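You operate a simulated robot arm through the tools that you are given. There is no shell and no other tool. Be economical: measure what you need, move in short steps, check, and stop when the job is done.

You are at the controls of a simulated robot arm. One attempt, no reset.

JOB
Oil the red felt at the tin, then fit it in the felt holder.
Fine: swing the yellow-knob lever back over it; leave the old felt on the bench.

The check looks at the end state, three seconds after you hand in, the way a careful person would. Anything else that was tipped, shoved, dropped, spilled or broken makes it a failure.

ROBOT AND FRAMES
A 7-joint arm with a two-finger parallel gripper, fixed in place. Base frame: the origin is at the foot of the arm, x ahead of it, y to its left, z up; the work surface is at about z = 0.9. Lengths are in m, angles in rad, forces in N, time in s.
With the tool pointing down near the work surface it reaches from about 0.24 to 0.68 m from the base axis. Its first joint turns from -1.152 to 1.152 rad. Payload 2.4 kg.
Tool frame: the origin (TCP) lies between the finger pads and is the grasp point; the fingertips stand 0.03 m ahead of it; z points along the fingers, y is the line along which they close. The gripper opens to 0.094 m. The fingers are 0.028 m wide and 0.01 m thick; the gripper's body (0.05 by 0.096 m) begins 0.055 m behind the TCP.
Orientation is that of the tool frame in the base frame, as a unit quaternion [w, x, y, z]. With the fingers straight down and closing along the base's y, the tool's x points along the base's -x, its y along +y and its z along -z.

CONTROLS
- The arm moves only by the tool jog_arm. Its argument "plan" is a list that holds one entry, the list of rows, each a list of 7 numbers: the gripper command, from -1 (fully open) to 1 (shut), values between in proportion, then the shift along the tool's x, y, z in m, then the turn, a rotation vector about the tool's x, y, z in rad. In form: [[[hand, dx, dy, dz, wx, wy, wz], ...]]. A call has 1 to 20 rows; each row is the pose to reach, as a shift and turn from the pose commanded when the call began, along the tool's axes at that moment. Each row takes 0.2 s and may step no farther than 0.05 m and 0.15 rad from the row before; otherwise, or with a gripper value out of range, the whole call is refused. Where a pose cannot be reached the arm comes as near as it can. A force on the tool above 40 N (or 10 N above the force at the start of the call, whichever is more), or a blocked arm, ends the call early, and 0.2 s more pass. The fingers move at their own pace (about 0.153 m/s each) and stop on an object; they squeeze with about 31 N. The grip force told is the motor's: it shows also when the fingers shut on nothing. Time passes only in rows, and 0.2 s behind the last, so rows that repeat a pose let the fingers close. The reply holds the time, the measured pose of the TCP, the force on the tool along the base axes, the opening and the grip force, in the units named above and with some noise, and new pictures: "views" is both (left out), scene, wrist or none.
- Cameras (640 x 400 px; columns grow to the right, rows downward): "scene" is fixed at [0.0333, 0.4709, 1.44]; the picture's right is [-0.79, -0.61, 0.00], its down [-0.38, 0.49, -0.79] and it looks along [0.48, -0.62, -0.62] (base axes); focal length 280 px, centre (320, 200). "wrist" rides on the gripper at [0.076, 0.014, -0.102] in the tool frame; the picture's right is [-0.18, 0.98, 0.00], its down [-0.75, -0.14, -0.64] and it looks along [-0.63, -0.12, 0.77] (tool axes); focal length 243 px, centre (320, 200). There is no depth. A picture from a camera that has moved, and an enlarged one, comes with that camera's place and axes in the base frame and with its lens.
- zoom(camera, box): a new picture of the part [left, top, right, bottom] of that camera's present view, enlarged. It takes no simulated time.
- hand_in(): hands the job in; it is judged then, once.

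Go step by step. Nothing tells you positions but the pictures and the camera data: compare them with the known pose of the tool, close in by small moves and look again before you grip or let go. The budget is 120 turns and 200 pictures, counting those below and the enlarged ones. Unless the task says otherwise, let go and move clear before handing in, and close with one line.

The tools are called after "Call:" as a command line: name --argument value ..., lists and objects as JSON in quotes. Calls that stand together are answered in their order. jog_arm: Moves the arm, as the interface text tells. Its arguments: {"type":"object","properties":{"plan":{"type":"array"},"views":{"type":"string","enum":["both","scene","wrist","none"]}},"required":["plan"]} The other tools are called the same way: zoom (camera, box) takes an enlarged picture of a part of a camera's view; hand_in () hands the job in.

At the start:

```text
time: 0.0
tcp_pos: [0.3731, 0.0372, 1.253]
ee_rot: [0.0, 0.0, 1.0, 0.0]
wrist_force: [0.0, 0.7, 0.6]
grip_width: 0.0938
grasp_force: 0.0
```

scene: 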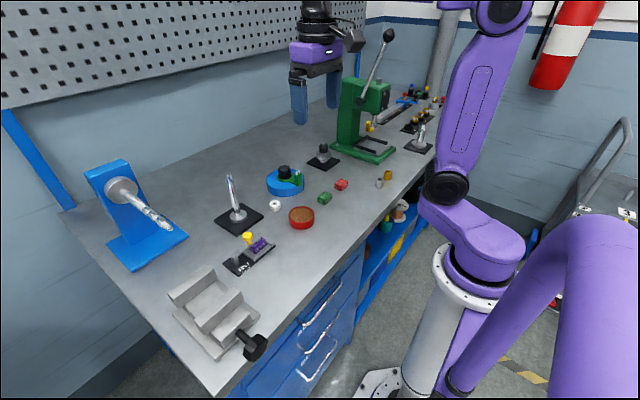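
wrist: 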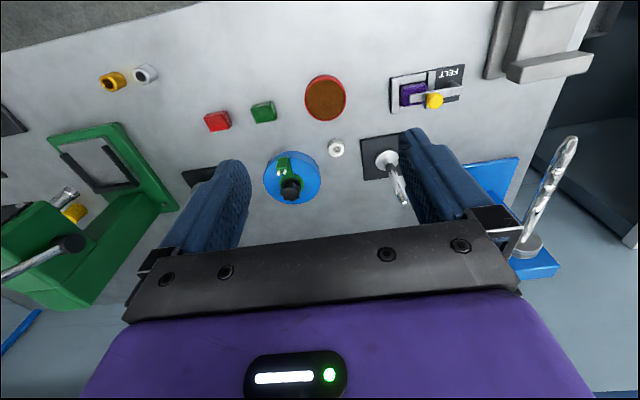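

I see a bench with a red tin (brown contents), red and green felt blocks, a FELT holder with a purple felt and a yellow-knob lever over it. I'll zoom in for detail.

Call:
zoom --camera "scene" --box '[210, 160, 370, 280]'

Call:
zoom --camera "wrist" --box '[360, 50, 500, 140]'

Call:
zoom --camera "wrist" --box '[180, 60, 360, 210]'

```text
3.33 times, centred on (290, 220) of scene
camera zoom: at [0.0333, 0.4709, 1.44], right [-0.79, -0.61, 0.0], down [-0.38, 0.49, -0.79], along [0.48, -0.62, -0.62], focal length 934 px, centre (420, 133)
```

zoom: 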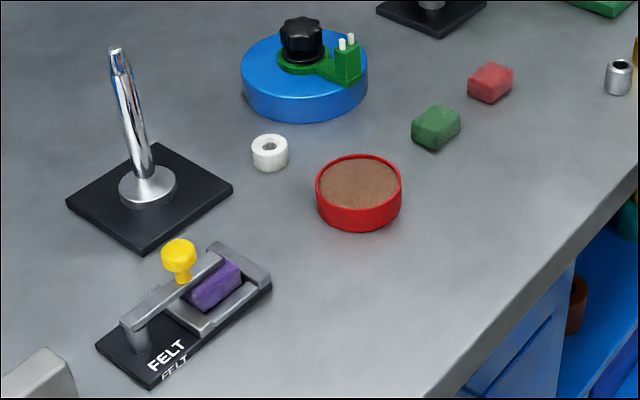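

```text
4.44 times, centred on (430, 95) of wrist
camera zoom: at [0.2951, 0.05, 1.3548], right [0.18, 0.98, 0.0], down [0.75, -0.14, 0.64], along [0.63, -0.12, -0.77], focal length 1078 px, centre (-169, 667)
```

zoom: 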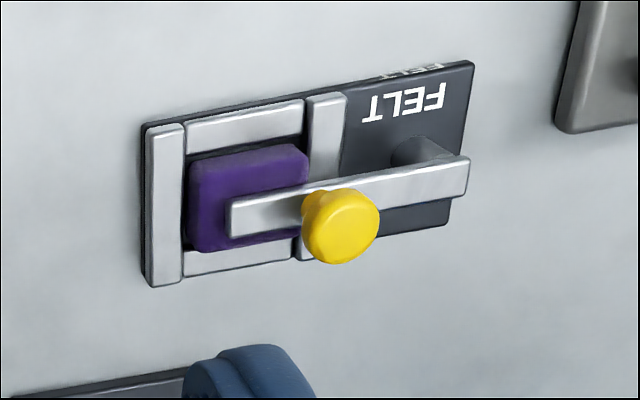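

```text
2.67 times, centred on (270, 135) of wrist
camera zoom: at [0.2951, 0.05, 1.3548], right [0.18, 0.98, 0.0], down [0.75, -0.14, 0.64], along [0.63, -0.12, -0.77], focal length 647 px, centre (453, 373)
```

zoom: 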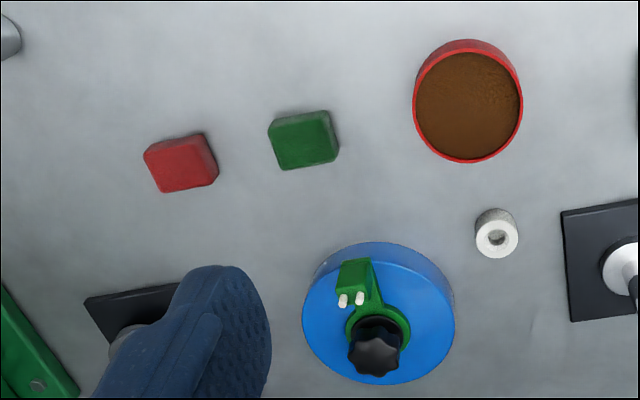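

Red felt is at about (0.438,-0.170), the tin at (0.43,0.038), and the holder at (0.45,0.19) with its lever pivot near (0.443,0.244). I'll move closer to the holder to look.

Call:
jog_arm --plan '[[[-1, 0.005, 0.04, 0.03, 0, 0, 0], [-1, 0.01, 0.08, 0.06, 0, 0, 0], [-1, 0.015, 0.12, 0.09, 0, 0, 0], [-1, 0.02, 0.15, 0.12, 0, 0, 0], [-1, 0.02, 0.16, 0.13, 0, 0, 0]]]' --views "wrist"

```text
refused: row 1 steps farther than a row can; nothing moved
```

I saw no movement because the first step was just over the limit, so I'm reissuing it with smaller steps.

Call:
jog_arm --plan '[[[-1, 0.004, 0.032, 0.026, 0, 0, 0], [-1, 0.008, 0.064, 0.052, 0, 0, 0], [-1, 0.012, 0.096, 0.078, 0, 0, 0], [-1, 0.016, 0.128, 0.104, 0, 0, 0], [-1, 0.02, 0.16, 0.13, 0, 0, 0], [-1, 0.02, 0.16, 0.13, 0, 0, 0]]]' --views "wrist"

```text
time: 1.4
tcp_pos: [0.3525, 0.1981, 1.1224]
ee_rot: [-0.001, 0.0, 1.0, 0.0]
wrist_force: [0.3, -0.3, -0.5]
grip_width: 0.0939
grasp_force: 0.0
camera wrist: at [0.2744, 0.2102, 1.2242], right [0.18, 0.98, 0.0], down [0.75, -0.14, 0.64], along [0.63, -0.12, -0.77], focal length 243 px, centre (320, 200)
```

wrist: 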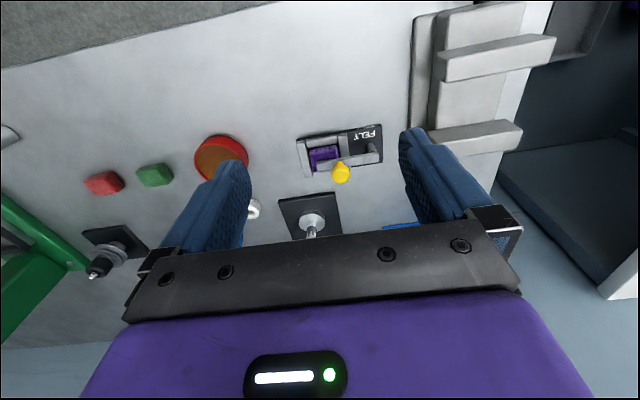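

Call:
zoom --camera "wrist" --box '[270, 100, 414, 190]'

Call:
zoom --camera "scene" --box '[210, 220, 290, 280]'

```text
4.44 times, centred on (342, 145) of wrist
camera zoom: at [0.2744, 0.2102, 1.2242], right [0.18, 0.98, 0.0], down [0.75, -0.14, 0.64], along [0.63, -0.12, -0.77], focal length 1078 px, centre (222, 444)
```

zoom: 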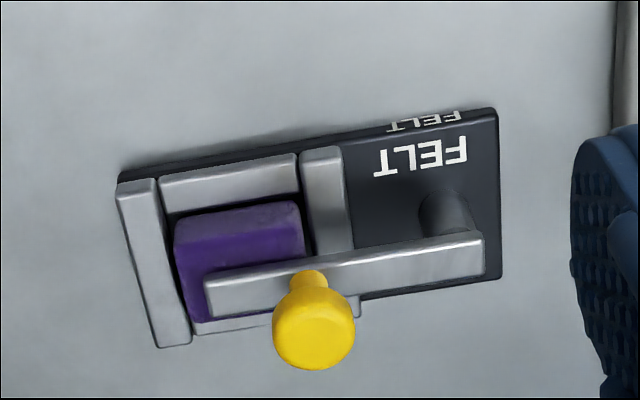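

```text
6.67 times, centred on (250, 250) of scene
camera zoom: at [0.0332, 0.4709, 1.44], right [-0.79, -0.61, 0.0], down [-0.38, 0.49, -0.79], along [0.48, -0.62, -0.62], focal length 1867 px, centre (787, -133)
```

zoom: 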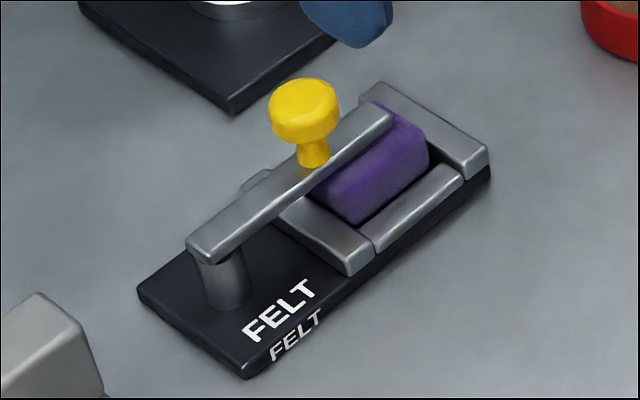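

The holder is axis-aligned with its plate at x .42–.48, y .149–.267. The knob is near (0.453,0.204,0.957) and the lever pivots near (0.45,0.245). I'll turn the tool -90° about its z so the fingers close along base x, and hover above the knob.

Call:
jog_arm --plan '[[[-1, -0.009, 0, 0.004, 0, 0, -0.143], [-1, -0.018, 0.001, 0.008, 0, 0, -0.286], [-1, -0.027, 0.002, 0.012, 0, 0, -0.428], [-1, -0.036, 0.003, 0.016, 0, 0, -0.571], [-1, -0.045, 0.003, 0.02, 0, 0, -0.714], [-1, -0.054, 0.004, 0.024, 0, 0, -0.857], [-1, -0.063, 0.004, 0.028, 0, 0, -1.0], [-1, -0.072, 0.005, 0.032, 0, 0, -1.142], [-1, -0.081, 0.005, 0.036, 0, 0, -1.285], [-1, -0.09, 0.006, 0.04, 0, 0, -1.428], [-1, -0.1, 0.006, 0.044, 0, 0, -1.571], [-1, -0.1, 0.006, 0.044, 0, 0, -1.571]]]'

```text
time: 4.0
tcp_pos: [0.4537, 0.2017, 1.0784]
ee_rot: [0.0, 0.708, -0.706, 0.0]
wrist_force: [0.7, -0.6, 0.0]
grip_width: 0.094
grasp_force: 0.1
camera wrist: at [0.4375, 0.1258, 1.1806], right [-0.98, 0.18, 0.0], down [0.14, 0.75, 0.64], along [0.12, 0.63, -0.77], focal length 243 px, centre (320, 200)
```

scene: 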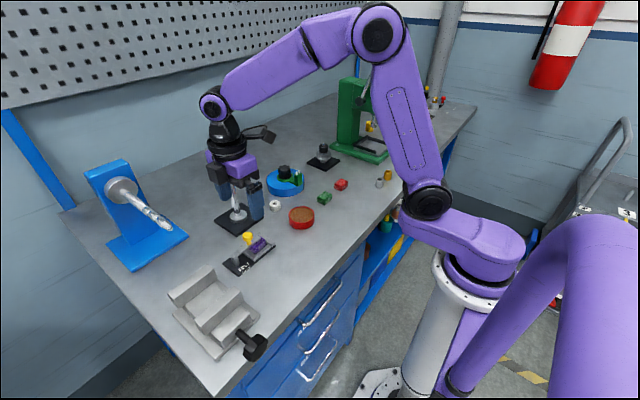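
wrist: 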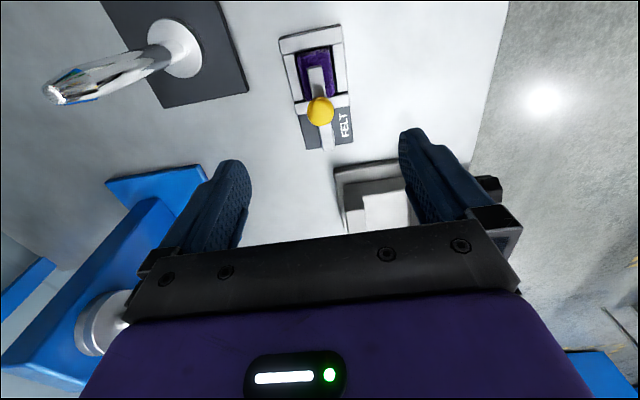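

The knob sits right below the TCP at about (0.4526,0.204). I'll zoom to check before descending.

Call:
zoom --camera "wrist" --box '[256, 20, 384, 160]'

```text
2.86 times, centred on (320, 90) of wrist
camera zoom: at [0.4375, 0.1258, 1.1806], right [-0.98, 0.18, 0.0], down [0.14, 0.75, 0.64], along [0.12, 0.63, -0.77], focal length 693 px, centre (320, 514)
```

zoom: 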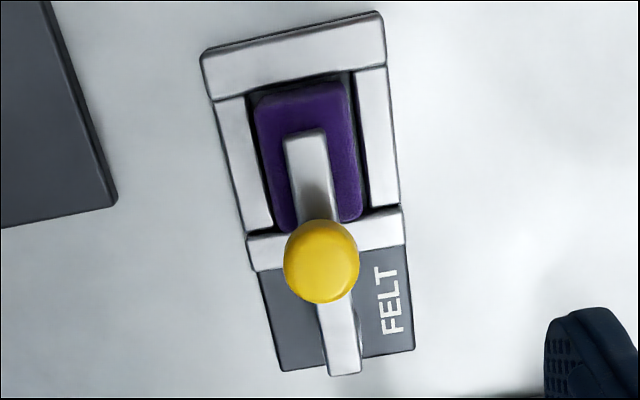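

Alignment looks right, with the lever bar along y at x≈0.453. I'm descending so the open fingers straddle the knob.

Call:
jog_arm --plan '[[[-1, -0.004, 0, 0.035, 0, 0, 0], [-1, -0.004, 0, 0.07, 0, 0, 0], [-1, -0.004, 0, 0.09, 0, 0, 0], [-1, -0.004, 0, 0.102, 0, 0, 0], [-1, -0.004, 0, 0.102, 0, 0, 0]]]'

```text
time: 5.2
tcp_pos: [0.4525, 0.2075, 0.9776]
ee_rot: [0.0, -0.707, 0.707, 0.001]
wrist_force: [0.4, -1.0, 0.4]
grip_width: 0.0938
grasp_force: 0.1
camera wrist: at [0.4364, 0.1296, 1.0787], right [-0.98, 0.18, 0.0], down [0.14, 0.75, 0.64], along [0.12, 0.63, -0.77], focal length 243 px, centre (320, 200)
```

scene: 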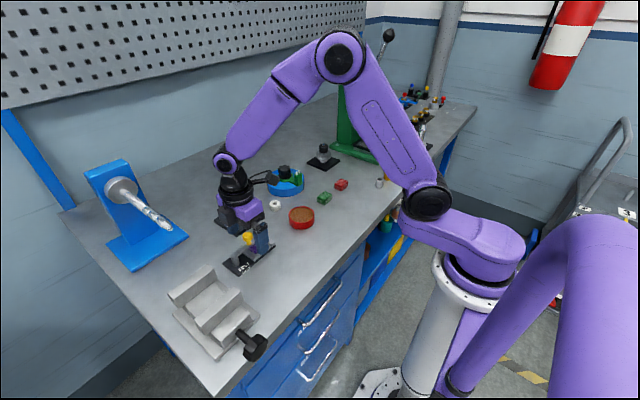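
wrist: 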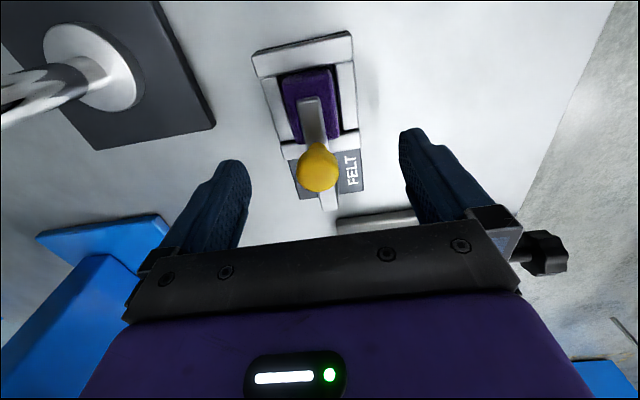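

The fingers straddle the knob, with the tips at about z 0.948 around its head. Closing.

Call:
jog_arm --plan '[[[0, 0, 0, 0, 0, 0, 0], [1, 0, 0, 0, 0, 0, 0], [1, 0, 0, 0, 0, 0, 0], [1, 0, 0, 0, 0, 0, 0]]]' --views "wrist"

```text
time: 6.2
tcp_pos: [0.4522, 0.2063, 0.978]
ee_rot: [0.0, 0.707, -0.707, 0.001]
wrist_force: [-0.1, -0.6, -0.8]
grip_width: 0.023
grasp_force: 45.3
camera wrist: at [0.4364, 0.1295, 1.0788], right [-0.98, 0.18, 0.0], down [0.14, 0.75, 0.64], along [0.12, 0.63, -0.77], focal length 243 px, centre (320, 200)
```

wrist: 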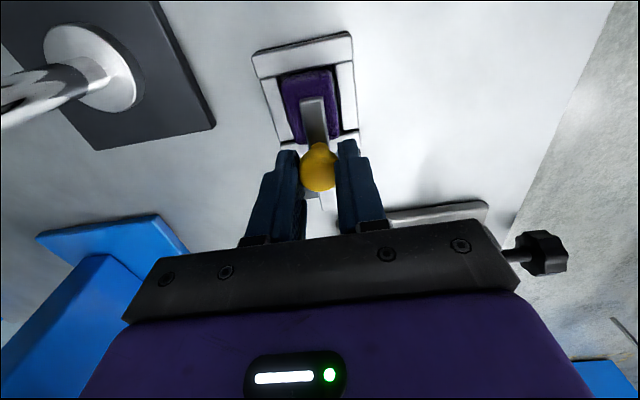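

I have the knob firmly gripped (width 0.023). Now I'll try swinging the lever about its pivot towards the robot, the first 30°.

Call:
jog_arm --plan '[[[1, -0.0004, 0.0056, 0, 0, 0, 0.14], [1, -0.0016, 0.0111, 0, 0, 0, 0.28], [1, -0.0035, 0.0163, 0, 0, 0, 0.42], [1, -0.0053, 0.0199, 0, 0, 0, 0.52]]]'

```text
time: 7.2
tcp_pos: [0.4321, 0.2117, 0.9769]
ee_rot: [-0.001, -0.501, 0.865, 0.0]
wrist_force: [-8.2, 0.6, 3.5]
grip_width: 0.023
grasp_force: 44.4
camera wrist: at [0.3804, 0.1524, 1.0789], right [-0.76, 0.65, 0.0], down [0.5, 0.58, 0.64], along [0.42, 0.49, -0.77], focal length 243 px, centre (320, 200)
```

scene: 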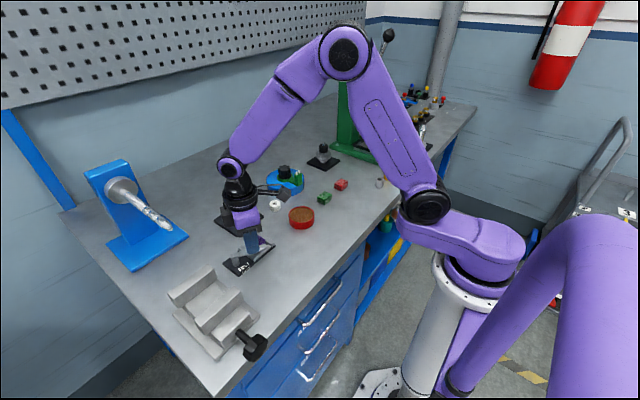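
wrist: 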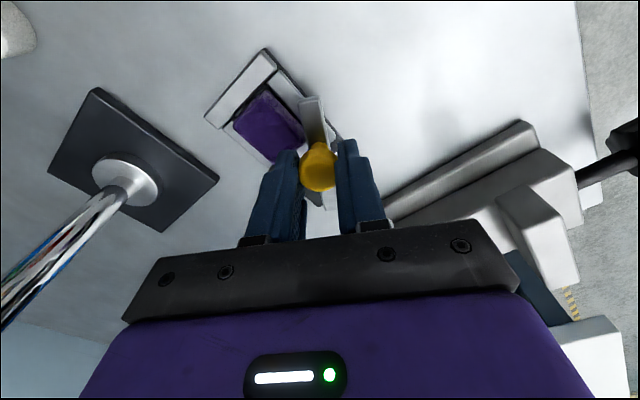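

The lever swings with the gripper and uncovers the purple felt. I'll continue to about 100°.

Call:
jog_arm --plan '[[[1, -0.0004, 0.0056, 0, 0, 0, 0.14], [1, -0.0016, 0.0111, 0, 0, 0, 0.28], [1, -0.0035, 0.0163, 0, 0, 0, 0.42], [1, -0.0061, 0.0212, 0, 0, 0, 0.56], [1, -0.0094, 0.0258, 0, 0, 0, 0.7], [1, -0.0133, 0.0298, 0, 0, 0, 0.84], [1, -0.0177, 0.0332, 0, 0, 0, 0.98], [1, -0.0226, 0.036, 0, 0, 0, 1.12], [1, -0.0278, 0.0381, 0, 0, 0, 1.26]]]'

```text
time: 9.1
tcp_pos: [0.4131, 0.2421, 0.9755]
ee_rot: [-0.005, 0.069, 0.998, -0.008]
wrist_force: [-2.8, -9.0, 9.6]
grip_width: 0.023
grasp_force: 44.5
stopped in row 9: the force on the tool passed its limit (the readings are from after the stop); the commanded pose is now the measured one
camera wrist: at [0.3395, 0.2679, 1.0789], right [0.32, 0.95, -0.02], down [0.73, -0.24, 0.64], along [0.6, -0.22, -0.77], focal length 243 px, centre (320, 200)
```

scene: 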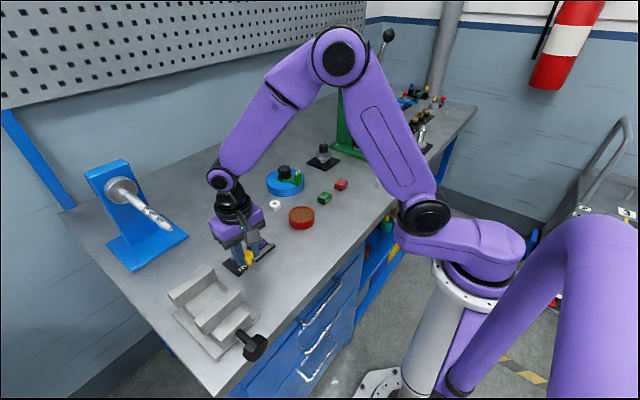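
wrist: 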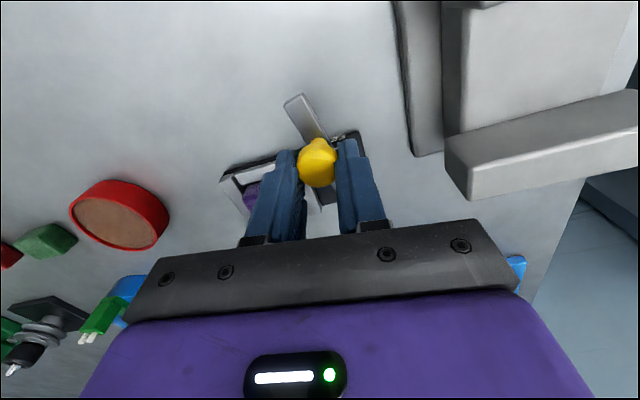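

The lever reached its stop at about 90°, clear of the pocket. Releasing the knob and rising.

Call:
jog_arm --plan '[[[0.2, 0, 0, 0, 0, 0, 0], [-0.2, 0, 0, 0, 0, 0, 0], [-0.2, 0, 0, -0.04, 0, 0, 0], [-0.2, 0, 0, -0.08, 0, 0, 0], [-0.2, 0, 0, -0.12, 0, 0, 0], [-0.2, 0, 0, -0.14, 0, 0, 0]]]'

```text
time: 10.5
tcp_pos: [0.4152, 0.2462, 1.117]
ee_rot: [-0.006, 0.07, 0.998, -0.006]
wrist_force: [-0.3, 0.3, -0.3]
grip_width: 0.0562
grasp_force: 0.1
camera wrist: at [0.3408, 0.2711, 1.2191], right [0.32, 0.95, -0.02], down [0.73, -0.24, 0.64], along [0.6, -0.21, -0.77], focal length 243 px, centre (320, 200)
```

scene: 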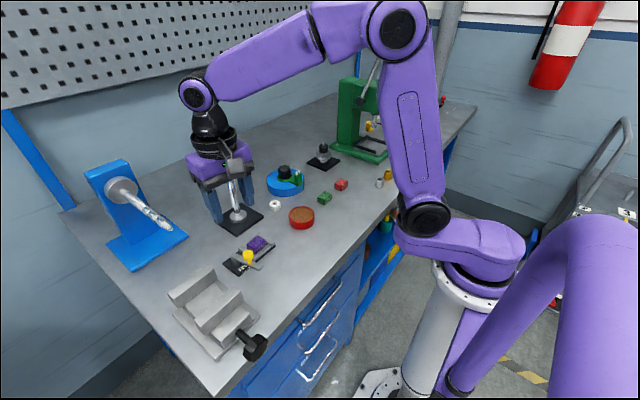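
wrist: 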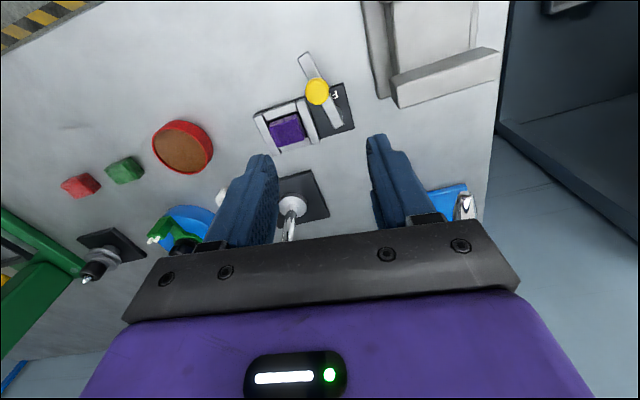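

The lever is open and the purple felt exposed. I'll square the tool and look at the pocket closely.

Call:
jog_arm --plan '[[[-0.2, 0.035, -0.025, 0, -0.011, -0.013, -0.14], [-0.2, 0.06, -0.05, 0.01, -0.011, -0.013, -0.14], [-0.2, 0.06, -0.05, 0.01, -0.011, -0.013, -0.14]]]' --views "wrist"

Call:
zoom --camera "scene" --box '[210, 220, 290, 280]'

```text
time: 11.3
tcp_pos: [0.348, 0.2045, 1.107]
ee_rot: [0.003, -0.001, 1.0, -0.002]
wrist_force: [-0.9, -0.1, -0.1]
grip_width: 0.0563
grasp_force: 0.0
camera wrist: at [0.2701, 0.2184, 1.209], right [0.18, 0.98, 0.0], down [0.75, -0.14, 0.65], along [0.63, -0.12, -0.76], focal length 243 px, centre (320, 200)
```

wrist: 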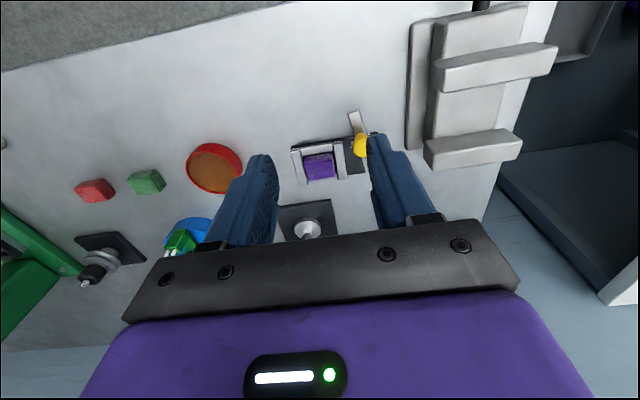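

```text
6.67 times, centred on (250, 250) of scene
camera zoom: at [0.0332, 0.4709, 1.44], right [-0.79, -0.61, 0.0], down [-0.38, 0.49, -0.79], along [0.48, -0.62, -0.62], focal length 1867 px, centre (787, -133)
```

zoom: 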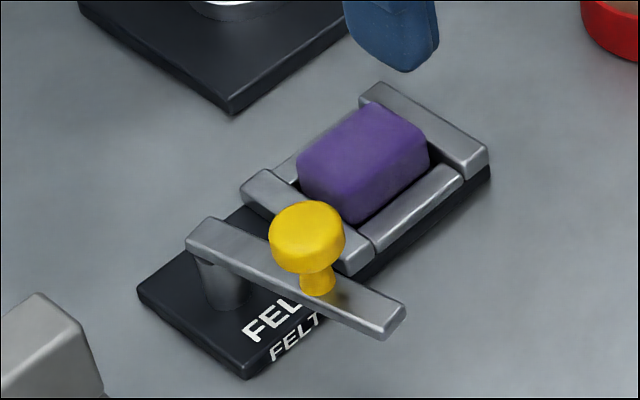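

Call:
zoom --camera "wrist" --box '[280, 120, 376, 190]'

Call:
zoom --camera "wrist" --box '[60, 130, 250, 230]'

```text
5.71 times, centred on (328, 155) of wrist
camera zoom: at [0.2701, 0.2184, 1.209], right [0.18, 0.98, 0.0], down [0.75, -0.14, 0.65], along [0.63, -0.12, -0.76], focal length 1386 px, centre (274, 457)
```

zoom: 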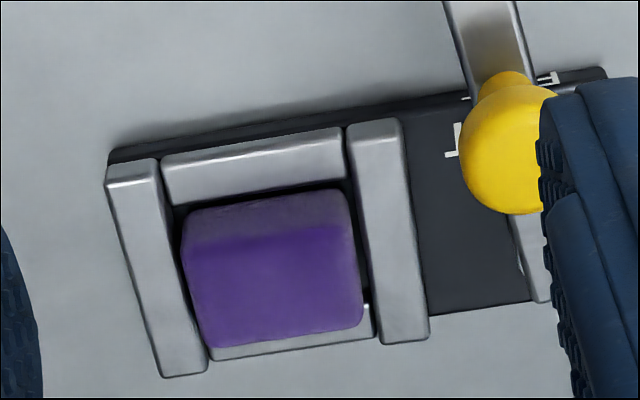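

```text
3.37 times, centred on (155, 180) of wrist
camera zoom: at [0.2701, 0.2184, 1.209], right [0.18, 0.98, 0.0], down [0.75, -0.14, 0.65], along [0.63, -0.12, -0.76], focal length 817 px, centre (876, 267)
```

zoom: 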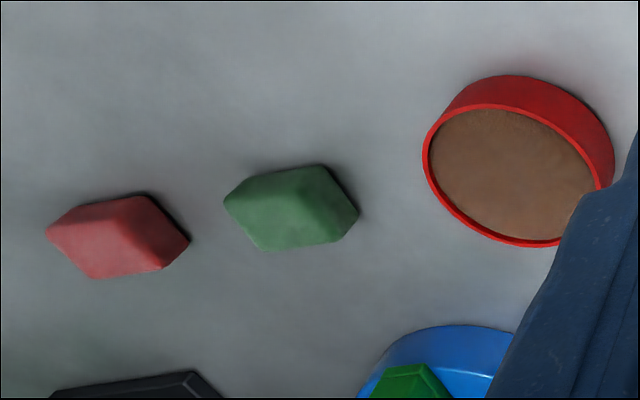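

The purple felt is centred at about (0.450,0.1845), 0.028 in x by 0.039 in y, with its top at z≈0.927. I'll rotate so the fingers close along x (over the lower side walls) and hover above it.

Call:
jog_arm --plan '[[[-0.2, -0.009, 0, 0.004, 0, 0, -0.143], [-0.2, -0.018, -0.002, 0.01, 0, 0, -0.286], [-0.2, -0.027, -0.004, 0.02, 0, 0, -0.428], [-0.2, -0.036, -0.006, 0.03, 0, 0, -0.571], [-0.2, -0.045, -0.008, 0.04, 0, 0, -0.714], [-0.2, -0.054, -0.01, 0.05, 0, 0, -0.857], [-0.2, -0.063, -0.012, 0.06, 0, 0, -1.0], [-0.2, -0.072, -0.014, 0.07, 0, 0, -1.142], [-0.2, -0.081, -0.016, 0.08, 0, 0, -1.285], [-0.2, -0.09, -0.018, 0.09, 0, 0, -1.428], [-0.2, -0.102, -0.02, 0.1, 0, 0, -1.571], [-0.2, -0.102, -0.02, 0.1, 0, 0, -1.571]]]'

```text
time: 13.9
tcp_pos: [0.451, 0.1851, 1.0073]
ee_rot: [0.0, 0.708, -0.706, 0.003]
wrist_force: [-0.3, -0.2, 0.1]
grip_width: 0.0567
grasp_force: 0.1
camera wrist: at [0.435, 0.1076, 1.1093], right [-0.98, 0.18, 0.0], down [0.14, 0.76, 0.64], along [0.12, 0.63, -0.77], focal length 243 px, centre (320, 200)
```

scene: 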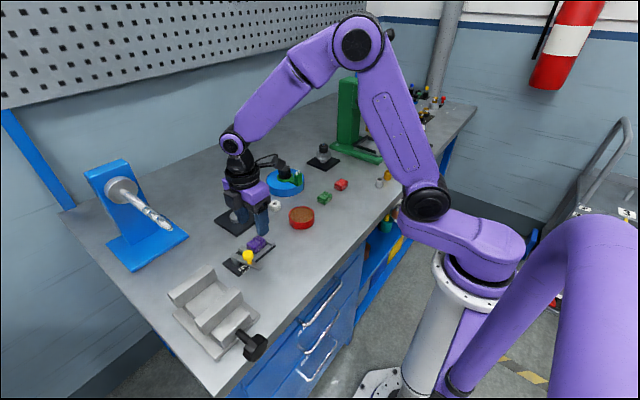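
wrist: 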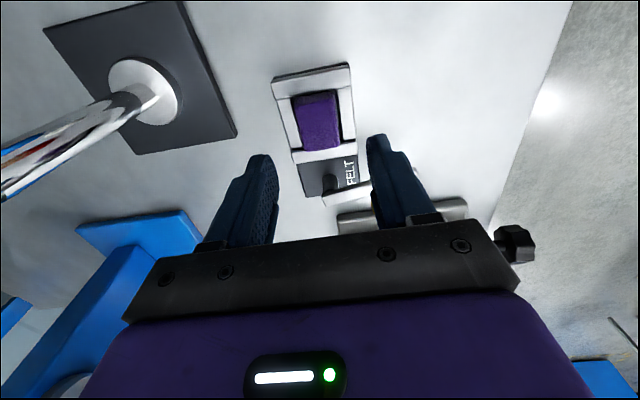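

The gripper is above the purple felt. I'll zoom to verify its centre.

Call:
zoom --camera "wrist" --box '[256, 50, 384, 210]'

```text
2.50 times, centred on (320, 130) of wrist
camera zoom: at [0.435, 0.1076, 1.1093], right [-0.98, 0.18, 0.0], down [0.14, 0.76, 0.64], along [0.12, 0.63, -0.77], focal length 606 px, centre (320, 375)
```

zoom: 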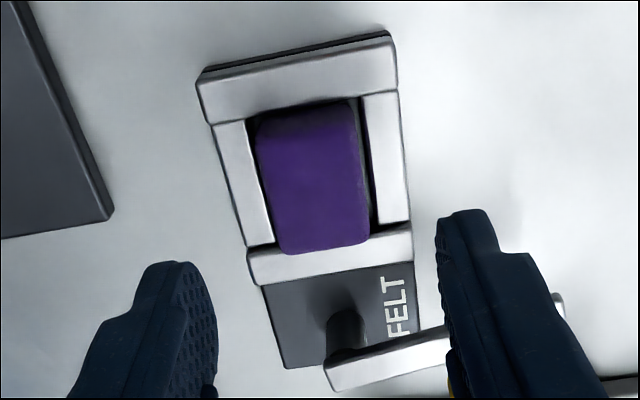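

The felt's centre is confirmed at about (0.4505,0.1835). Descending so the tips reach z≈0.920, then closing.

Call:
jog_arm --plan '[[[-0.2, 0.001, 0, 0.03, 0, 0, 0], [-0.2, 0.001, 0, 0.05, 0, 0, 0], [-0.2, 0.001, 0, 0.0565, 0, 0, 0], [-0.2, 0.001, 0, 0.0565, 0, 0, 0]]]'

Call:
zoom --camera "scene" --box '[210, 200, 290, 280]'

```text
time: 14.9
tcp_pos: [0.4508, 0.1841, 0.9515]
ee_rot: [0.0, 0.708, -0.707, 0.002]
wrist_force: [0.3, -0.1, -0.6]
grip_width: 0.0565
grasp_force: 0.0
camera wrist: at [0.4352, 0.1069, 1.0529], right [-0.98, 0.18, 0.0], down [0.14, 0.76, 0.64], along [0.12, 0.63, -0.77], focal length 243 px, centre (320, 200)
```

scene: 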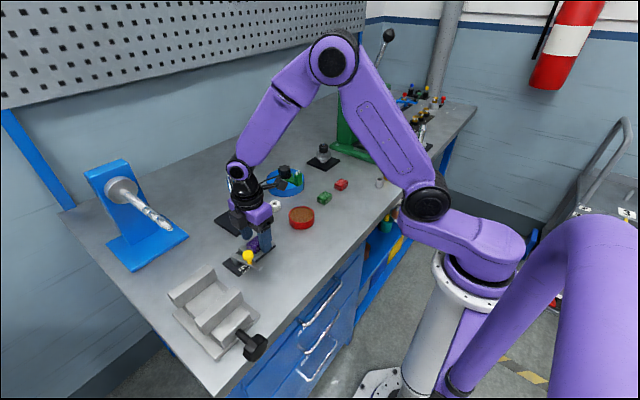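
wrist: 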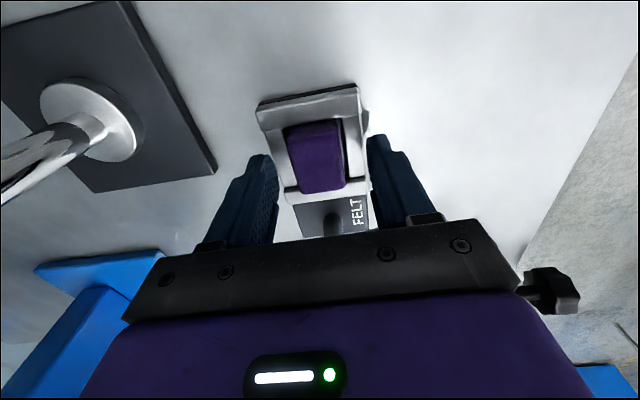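

```text
5.00 times, centred on (250, 240) of scene
camera zoom: at [0.0333, 0.4709, 1.44], right [-0.79, -0.61, 0.0], down [-0.38, 0.49, -0.79], along [0.48, -0.62, -0.62], focal length 1401 px, centre (670, 0)
```

zoom: 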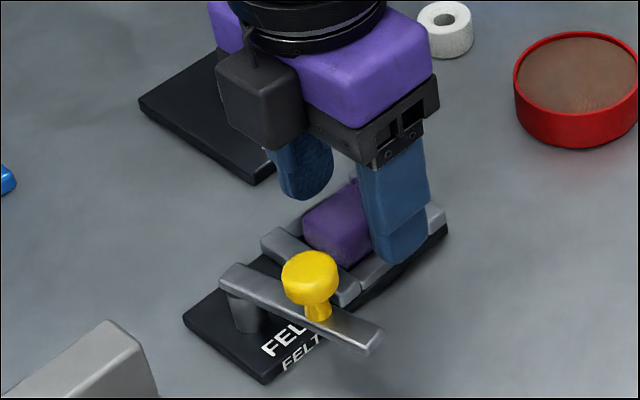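

No contact yet. I'll lower 2 mm more and close.

Call:
jog_arm --plan '[[[-0.2, 0, 0, 0.002, 0, 0, 0], [0.2, 0, 0, 0.002, 0, 0, 0], [0.6, 0, 0, 0.002, 0, 0, 0], [1, 0, 0, 0.002, 0, 0, 0], [1, 0, 0, 0.002, 0, 0, 0]]]' --views "wrist"

Call:
zoom --camera "scene" --box '[210, 200, 290, 280]'

```text
time: 16.1
tcp_pos: [0.4508, 0.1838, 0.9497]
ee_rot: [0.0, -0.707, 0.708, -0.002]
wrist_force: [1.5, 0.2, 0.3]
grip_width: 0.0292
grasp_force: 30.8
camera wrist: at [0.4352, 0.1065, 1.0511], right [-0.98, 0.18, 0.0], down [0.14, 0.76, 0.64], along [0.12, 0.63, -0.77], focal length 243 px, centre (320, 200)
```

wrist: 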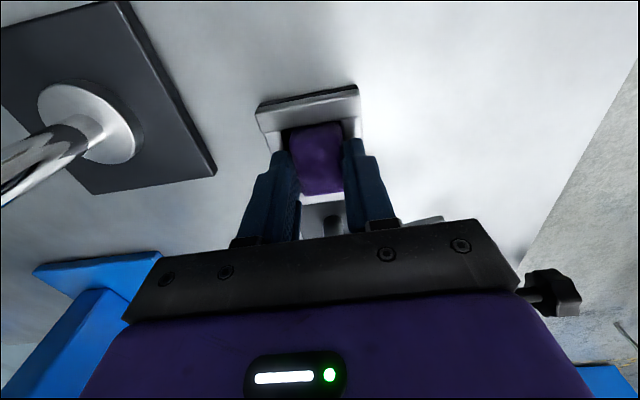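

```text
5.00 times, centred on (250, 240) of scene
camera zoom: at [0.0333, 0.4709, 1.44], right [-0.79, -0.61, 0.0], down [-0.38, 0.49, -0.79], along [0.48, -0.62, -0.62], focal length 1401 px, centre (670, 0)
```

zoom: 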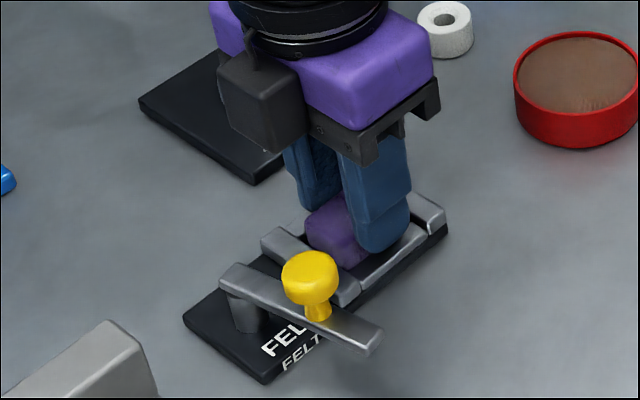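

The felt is gripped (0.029). Lifting straight up.

Call:
jog_arm --plan '[[[1, 0, 0, -0.008, 0, 0, 0], [1, 0, 0, -0.02, 0, 0, 0], [1, 0, 0, -0.045, 0, 0, 0], [1, 0, 0, -0.08, 0, 0, 0], [1, 0, 0, -0.08, 0, 0, 0]]]'

Call:
zoom --camera "scene" --box '[210, 180, 310, 280]'

```text
time: 17.3
tcp_pos: [0.4506, 0.1834, 1.0305]
ee_rot: [-0.001, 0.707, -0.707, 0.003]
wrist_force: [0.3, 1.0, -1.0]
grip_width: 0.0293
grasp_force: 31.4
camera wrist: at [0.4351, 0.1069, 1.1318], right [-0.98, 0.18, 0.0], down [0.14, 0.76, 0.64], along [0.12, 0.63, -0.77], focal length 243 px, centre (320, 200)
```

scene: 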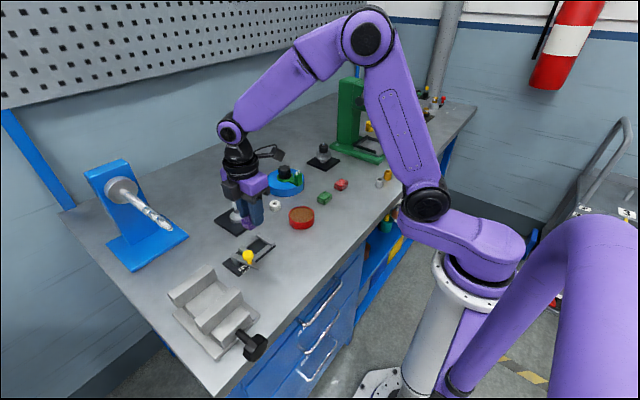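
wrist: 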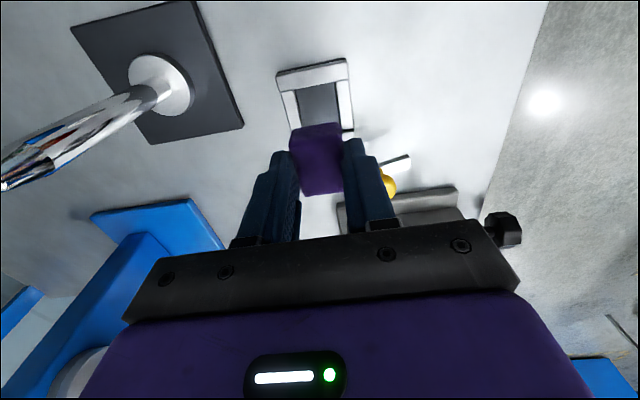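

```text
4.00 times, centred on (260, 230) of scene
camera zoom: at [0.0333, 0.4709, 1.44], right [-0.79, -0.61, 0.0], down [-0.38, 0.49, -0.79], along [0.48, -0.62, -0.62], focal length 1120 px, centre (560, 80)
```

zoom: 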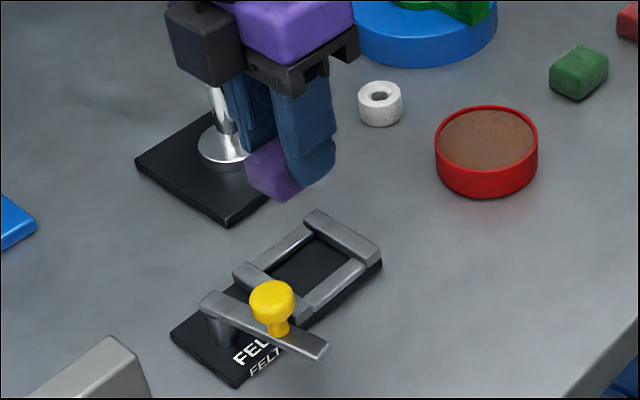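

The old felt is out. I'll carry it to clear bench near (0.36,0.11) and lower it.

Call:
jog_arm --plan '[[[1, 0.025, 0.03, 0, 0, 0, 0], [1, 0.05, 0.06, 0, 0, 0, 0], [1, 0.075, 0.09, 0, 0, 0, 0], [1, 0.075, 0.09, 0.035, 0, 0, 0], [1, 0.075, 0.09, 0.065, 0, 0, 0], [1, 0.075, 0.09, 0.08, 0, 0, 0], [1, 0.075, 0.09, 0.083, 0, 0, 0]]]'

Call:
zoom --camera "scene" --box '[230, 190, 330, 290]'

```text
time: 18.9
tcp_pos: [0.3605, 0.1092, 0.947]
ee_rot: [0.001, -0.707, 0.707, -0.003]
wrist_force: [0.2, 0.9, -0.6]
grip_width: 0.029
grasp_force: 31.8
camera wrist: at [0.3447, 0.0316, 1.0487], right [-0.98, 0.18, 0.0], down [0.14, 0.76, 0.64], along [0.12, 0.63, -0.77], focal length 243 px, centre (320, 200)
```

scene: 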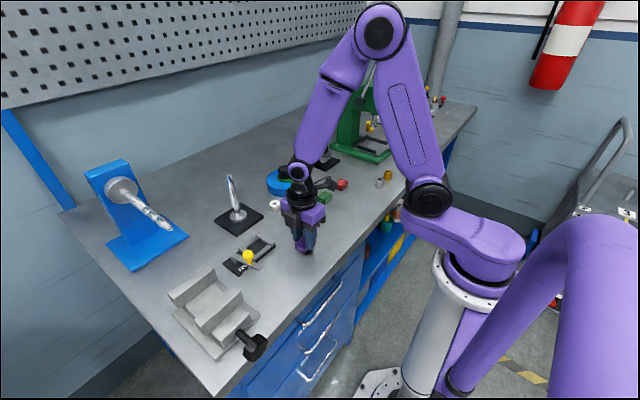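
wrist: 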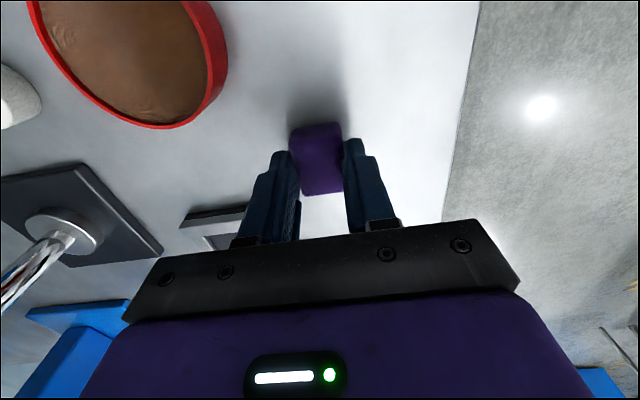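

```text
4.00 times, centred on (280, 240) of scene
camera zoom: at [0.0333, 0.4709, 1.44], right [-0.79, -0.61, 0.0], down [-0.38, 0.49, -0.79], along [0.48, -0.62, -0.62], focal length 1120 px, centre (480, 40)
```

zoom: 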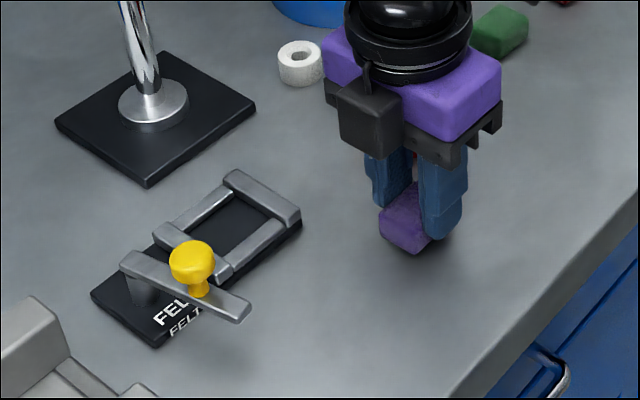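

It's a few mm above the bench. Lowering gently until contact shows.

Call:
jog_arm --plan '[[[1, 0, 0, 0.0015, 0, 0, 0], [1, 0, 0, 0.003, 0, 0, 0], [1, 0, 0, 0.004, 0, 0, 0]]]' --views "none"

```text
time: 19.7
tcp_pos: [0.3608, 0.108, 0.9415]
ee_rot: [0.0, -0.707, 0.707, -0.003]
wrist_force: [-0.5, -0.5, -0.8]
grip_width: 0.0294
grasp_force: 31.2
```

No contact force yet, so I'm continuing in 1 mm steps.

Call:
jog_arm --plan '[[[1, 0, 0, 0.001, 0, 0, 0], [1, 0, 0, 0.002, 0, 0, 0]]]' --views "none"

Call:
zoom --camera "scene" --box '[280, 220, 330, 260]'

```text
time: 20.3
tcp_pos: [0.3603, 0.1074, 0.9403]
ee_rot: [-0.001, 0.707, -0.707, 0.003]
wrist_force: [-1.4, -0.6, 4.3]
grip_width: 0.0294
grasp_force: 31.7
```

```text
10.00 times, centred on (305, 240) of scene
camera zoom: at [0.0332, 0.4709, 1.44], right [-0.79, -0.61, 0.0], down [-0.38, 0.49, -0.79], along [0.48, -0.62, -0.62], focal length 2801 px, centre (470, -200)
```

zoom: 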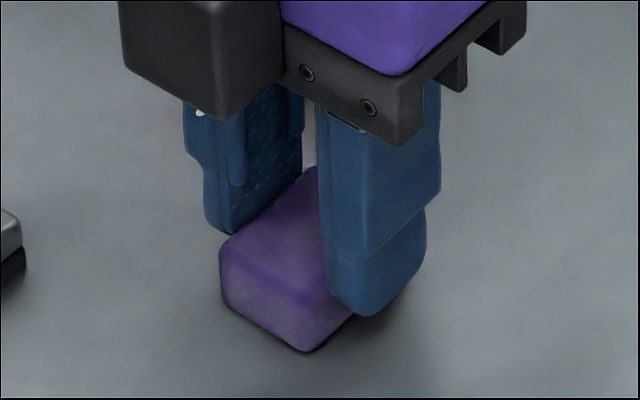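

The felt now rests on the bench (about 4 N). Opening gently and rising.

Call:
jog_arm --plan '[[[0.2, 0, 0, 0, 0, 0, 0], [-0.2, 0, 0, 0, 0, 0, 0], [-0.2, 0, 0, -0.03, 0, 0, 0], [-0.2, 0, 0, -0.07, 0, 0, 0], [-0.2, 0, 0, -0.11, 0, 0, 0], [-0.2, 0, 0, -0.15, 0, 0, 0], [-0.2, 0, 0, -0.15, 0, 0, 0]]]'

```text
time: 21.9
tcp_pos: [0.3593, 0.1093, 1.0901]
ee_rot: [0.0, 0.709, -0.706, 0.002]
wrist_force: [0.5, -0.3, 0.6]
grip_width: 0.0562
grasp_force: 0.0
camera wrist: at [0.3435, 0.0325, 1.1926], right [-0.98, 0.18, 0.0], down [0.14, 0.76, 0.64], along [0.12, 0.63, -0.77], focal length 243 px, centre (320, 200)
```

scene: 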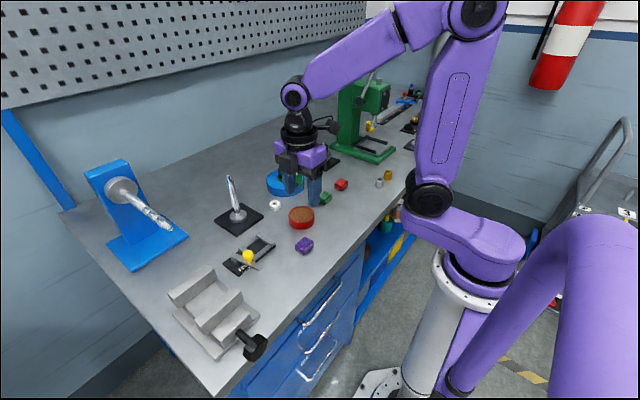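
wrist: 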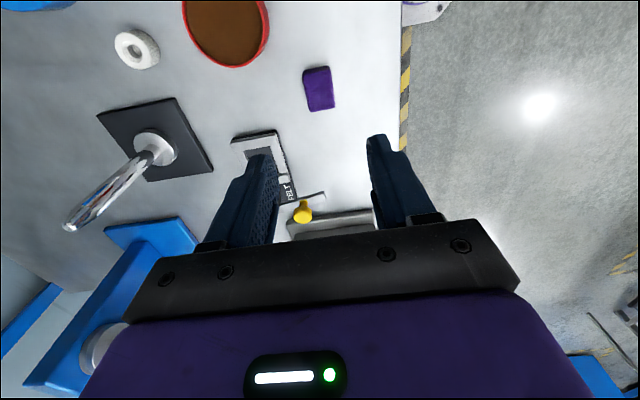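

Purple felt is safely on the bench. Now moving above the red felt for a close look.

Call:
jog_arm --plan '[[[-0.2, 0.043, -0.011, 0.004, 0, 0, 0], [-0.2, 0.086, -0.022, 0.008, 0, 0, 0], [-0.2, 0.129, -0.033, 0.012, 0, 0, 0], [-0.2, 0.171, -0.045, 0.016, 0, 0, 0], [-0.2, 0.214, -0.056, 0.02, 0, 0, 0], [-0.2, 0.257, -0.068, 0.025, 0, 0, 0], [-0.2, 0.295, -0.079, 0.03, 0, 0, 0], [-0.2, 0.295, -0.079, 0.03, 0, 0, 0]]]'

Call:
zoom --camera "wrist" --box '[256, 60, 384, 220]'

Call:
zoom --camera "scene" --box '[310, 165, 370, 210]'

```text
time: 23.7
tcp_pos: [0.4392, -0.1866, 1.0621]
ee_rot: [0.0, 0.708, -0.706, 0.003]
wrist_force: [0.7, -1.2, 0.4]
grip_width: 0.0563
grasp_force: 0.0
camera wrist: at [0.4234, -0.2639, 1.1642], right [-0.98, 0.18, 0.0], down [0.14, 0.76, 0.64], along [0.12, 0.63, -0.77], focal length 243 px, centre (320, 200)
```

scene: 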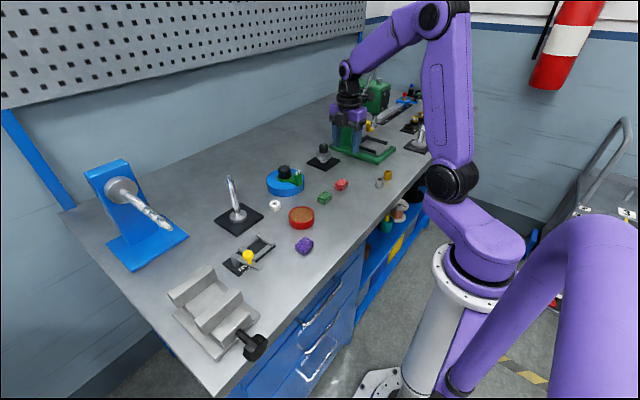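
wrist: 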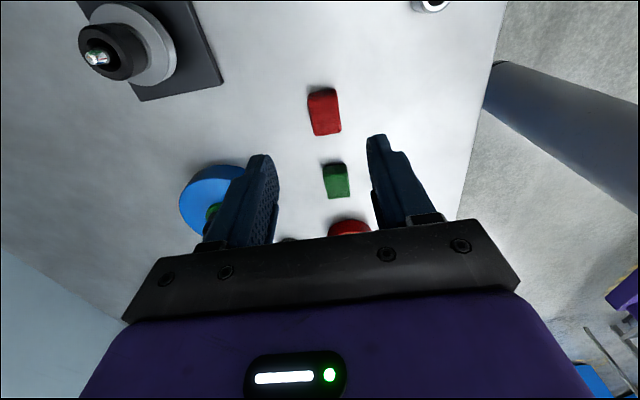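

```text
2.50 times, centred on (320, 140) of wrist
camera zoom: at [0.4234, -0.2639, 1.1642], right [-0.98, 0.18, 0.0], down [0.14, 0.76, 0.64], along [0.12, 0.63, -0.77], focal length 606 px, centre (320, 350)
```

zoom: 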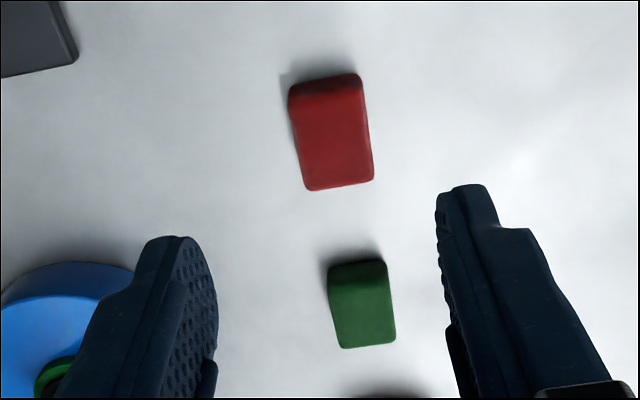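

```text
8.89 times, centred on (340, 188) of scene
camera zoom: at [0.0333, 0.4709, 1.44], right [-0.79, -0.61, 0.0], down [-0.38, 0.49, -0.79], along [0.48, -0.62, -0.62], focal length 2490 px, centre (142, 311)
```

zoom: 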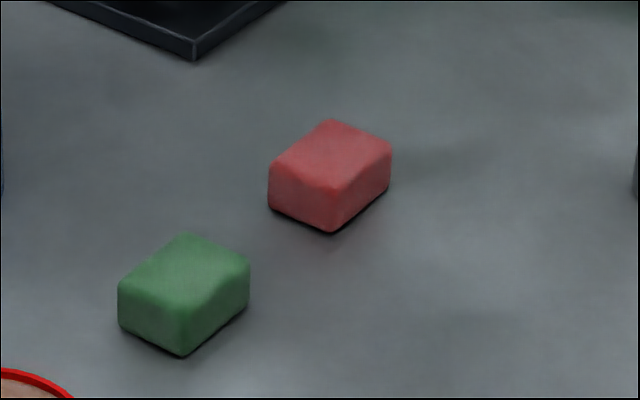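

The red felt is axis-aligned, long side along y, centred at (0.436,-0.171). Descending over it with the same grip as before.

Call:
jog_arm --plan '[[[-0.2, -0.0154, 0.0034, 0.04, 0, 0, 0], [-0.2, -0.0154, 0.0034, 0.08, 0, 0, 0], [-0.2, -0.0154, 0.0034, 0.1, 0, 0, 0], [-0.2, -0.0154, 0.0034, 0.1, 0, 0, 0]]]' --views "wrist"

Call:
zoom --camera "wrist" --box '[240, 100, 400, 220]'

Call:
zoom --camera "scene" --box '[310, 155, 370, 210]'

```text
time: 24.7
tcp_pos: [0.4364, -0.172, 0.9606]
ee_rot: [0.0, 0.707, -0.707, 0.002]
wrist_force: [-0.4, 0.5, -0.1]
grip_width: 0.0566
grasp_force: 0.1
camera wrist: at [0.4211, -0.2484, 1.0629], right [-0.98, 0.18, 0.0], down [0.14, 0.76, 0.64], along [0.12, 0.63, -0.77], focal length 243 px, centre (320, 200)
```

wrist: 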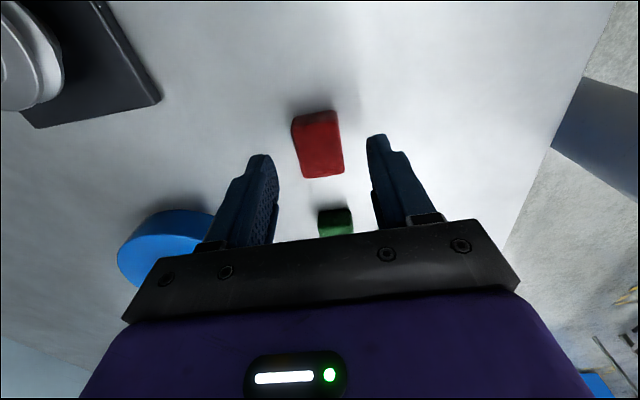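

```text
3.33 times, centred on (320, 160) of wrist
camera zoom: at [0.4211, -0.2484, 1.0629], right [-0.98, 0.18, 0.0], down [0.14, 0.76, 0.64], along [0.12, 0.63, -0.77], focal length 809 px, centre (320, 333)
```

zoom: 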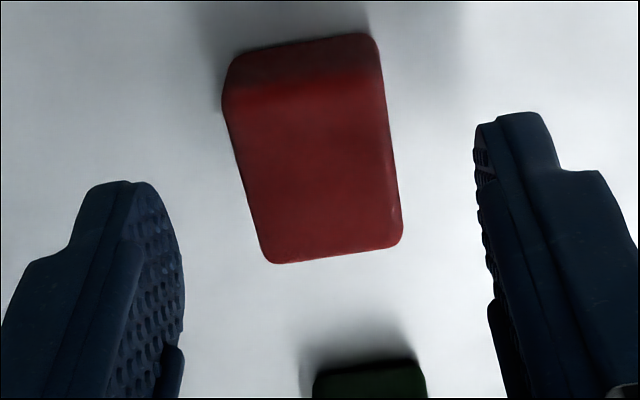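

```text
7.27 times, centred on (340, 182) of scene
camera zoom: at [0.0333, 0.4709, 1.44], right [-0.79, -0.61, 0.0], down [-0.38, 0.49, -0.79], along [0.48, -0.62, -0.62], focal length 2037 px, centre (174, 327)
```

zoom: 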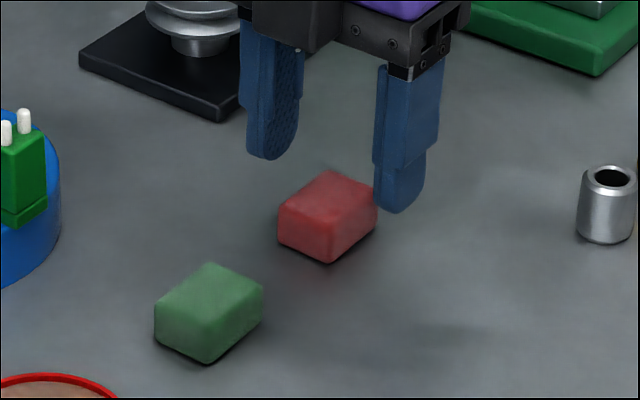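

Alignment is good (within 2 mm). Lowering to the grip height and closing.

Call:
jog_arm --plan '[[[-0.2, 0.001, 0, 0.012, 0, 0, 0], [-0.2, 0.001, 0, 0.0195, 0, 0, 0], [0.2, 0.001, 0, 0.0195, 0, 0, 0], [0.6, 0.001, 0, 0.0195, 0, 0, 0], [1, 0.001, 0, 0.0195, 0, 0, 0], [1, 0.001, 0, 0.0195, 0, 0, 0]]]' --views "wrist"

```text
time: 26.1
tcp_pos: [0.4375, -0.1725, 0.942]
ee_rot: [0.0, 0.707, -0.707, 0.002]
wrist_force: [-0.2, 0.0, 1.2]
grip_width: 0.029
grasp_force: 31.4
camera wrist: at [0.421, -0.2492, 1.0439], right [-0.98, 0.18, 0.0], down [0.14, 0.76, 0.64], along [0.12, 0.63, -0.77], focal length 243 px, centre (320, 200)
```

wrist: 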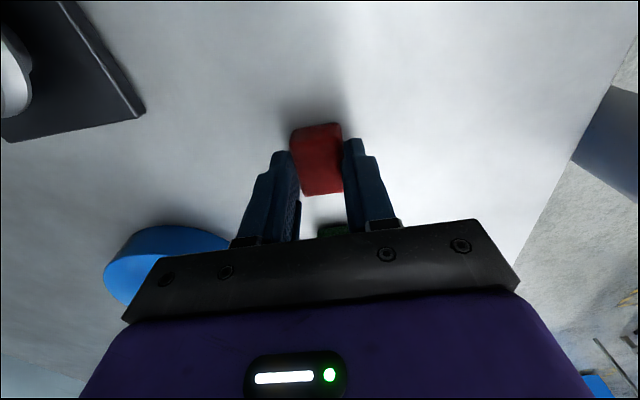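

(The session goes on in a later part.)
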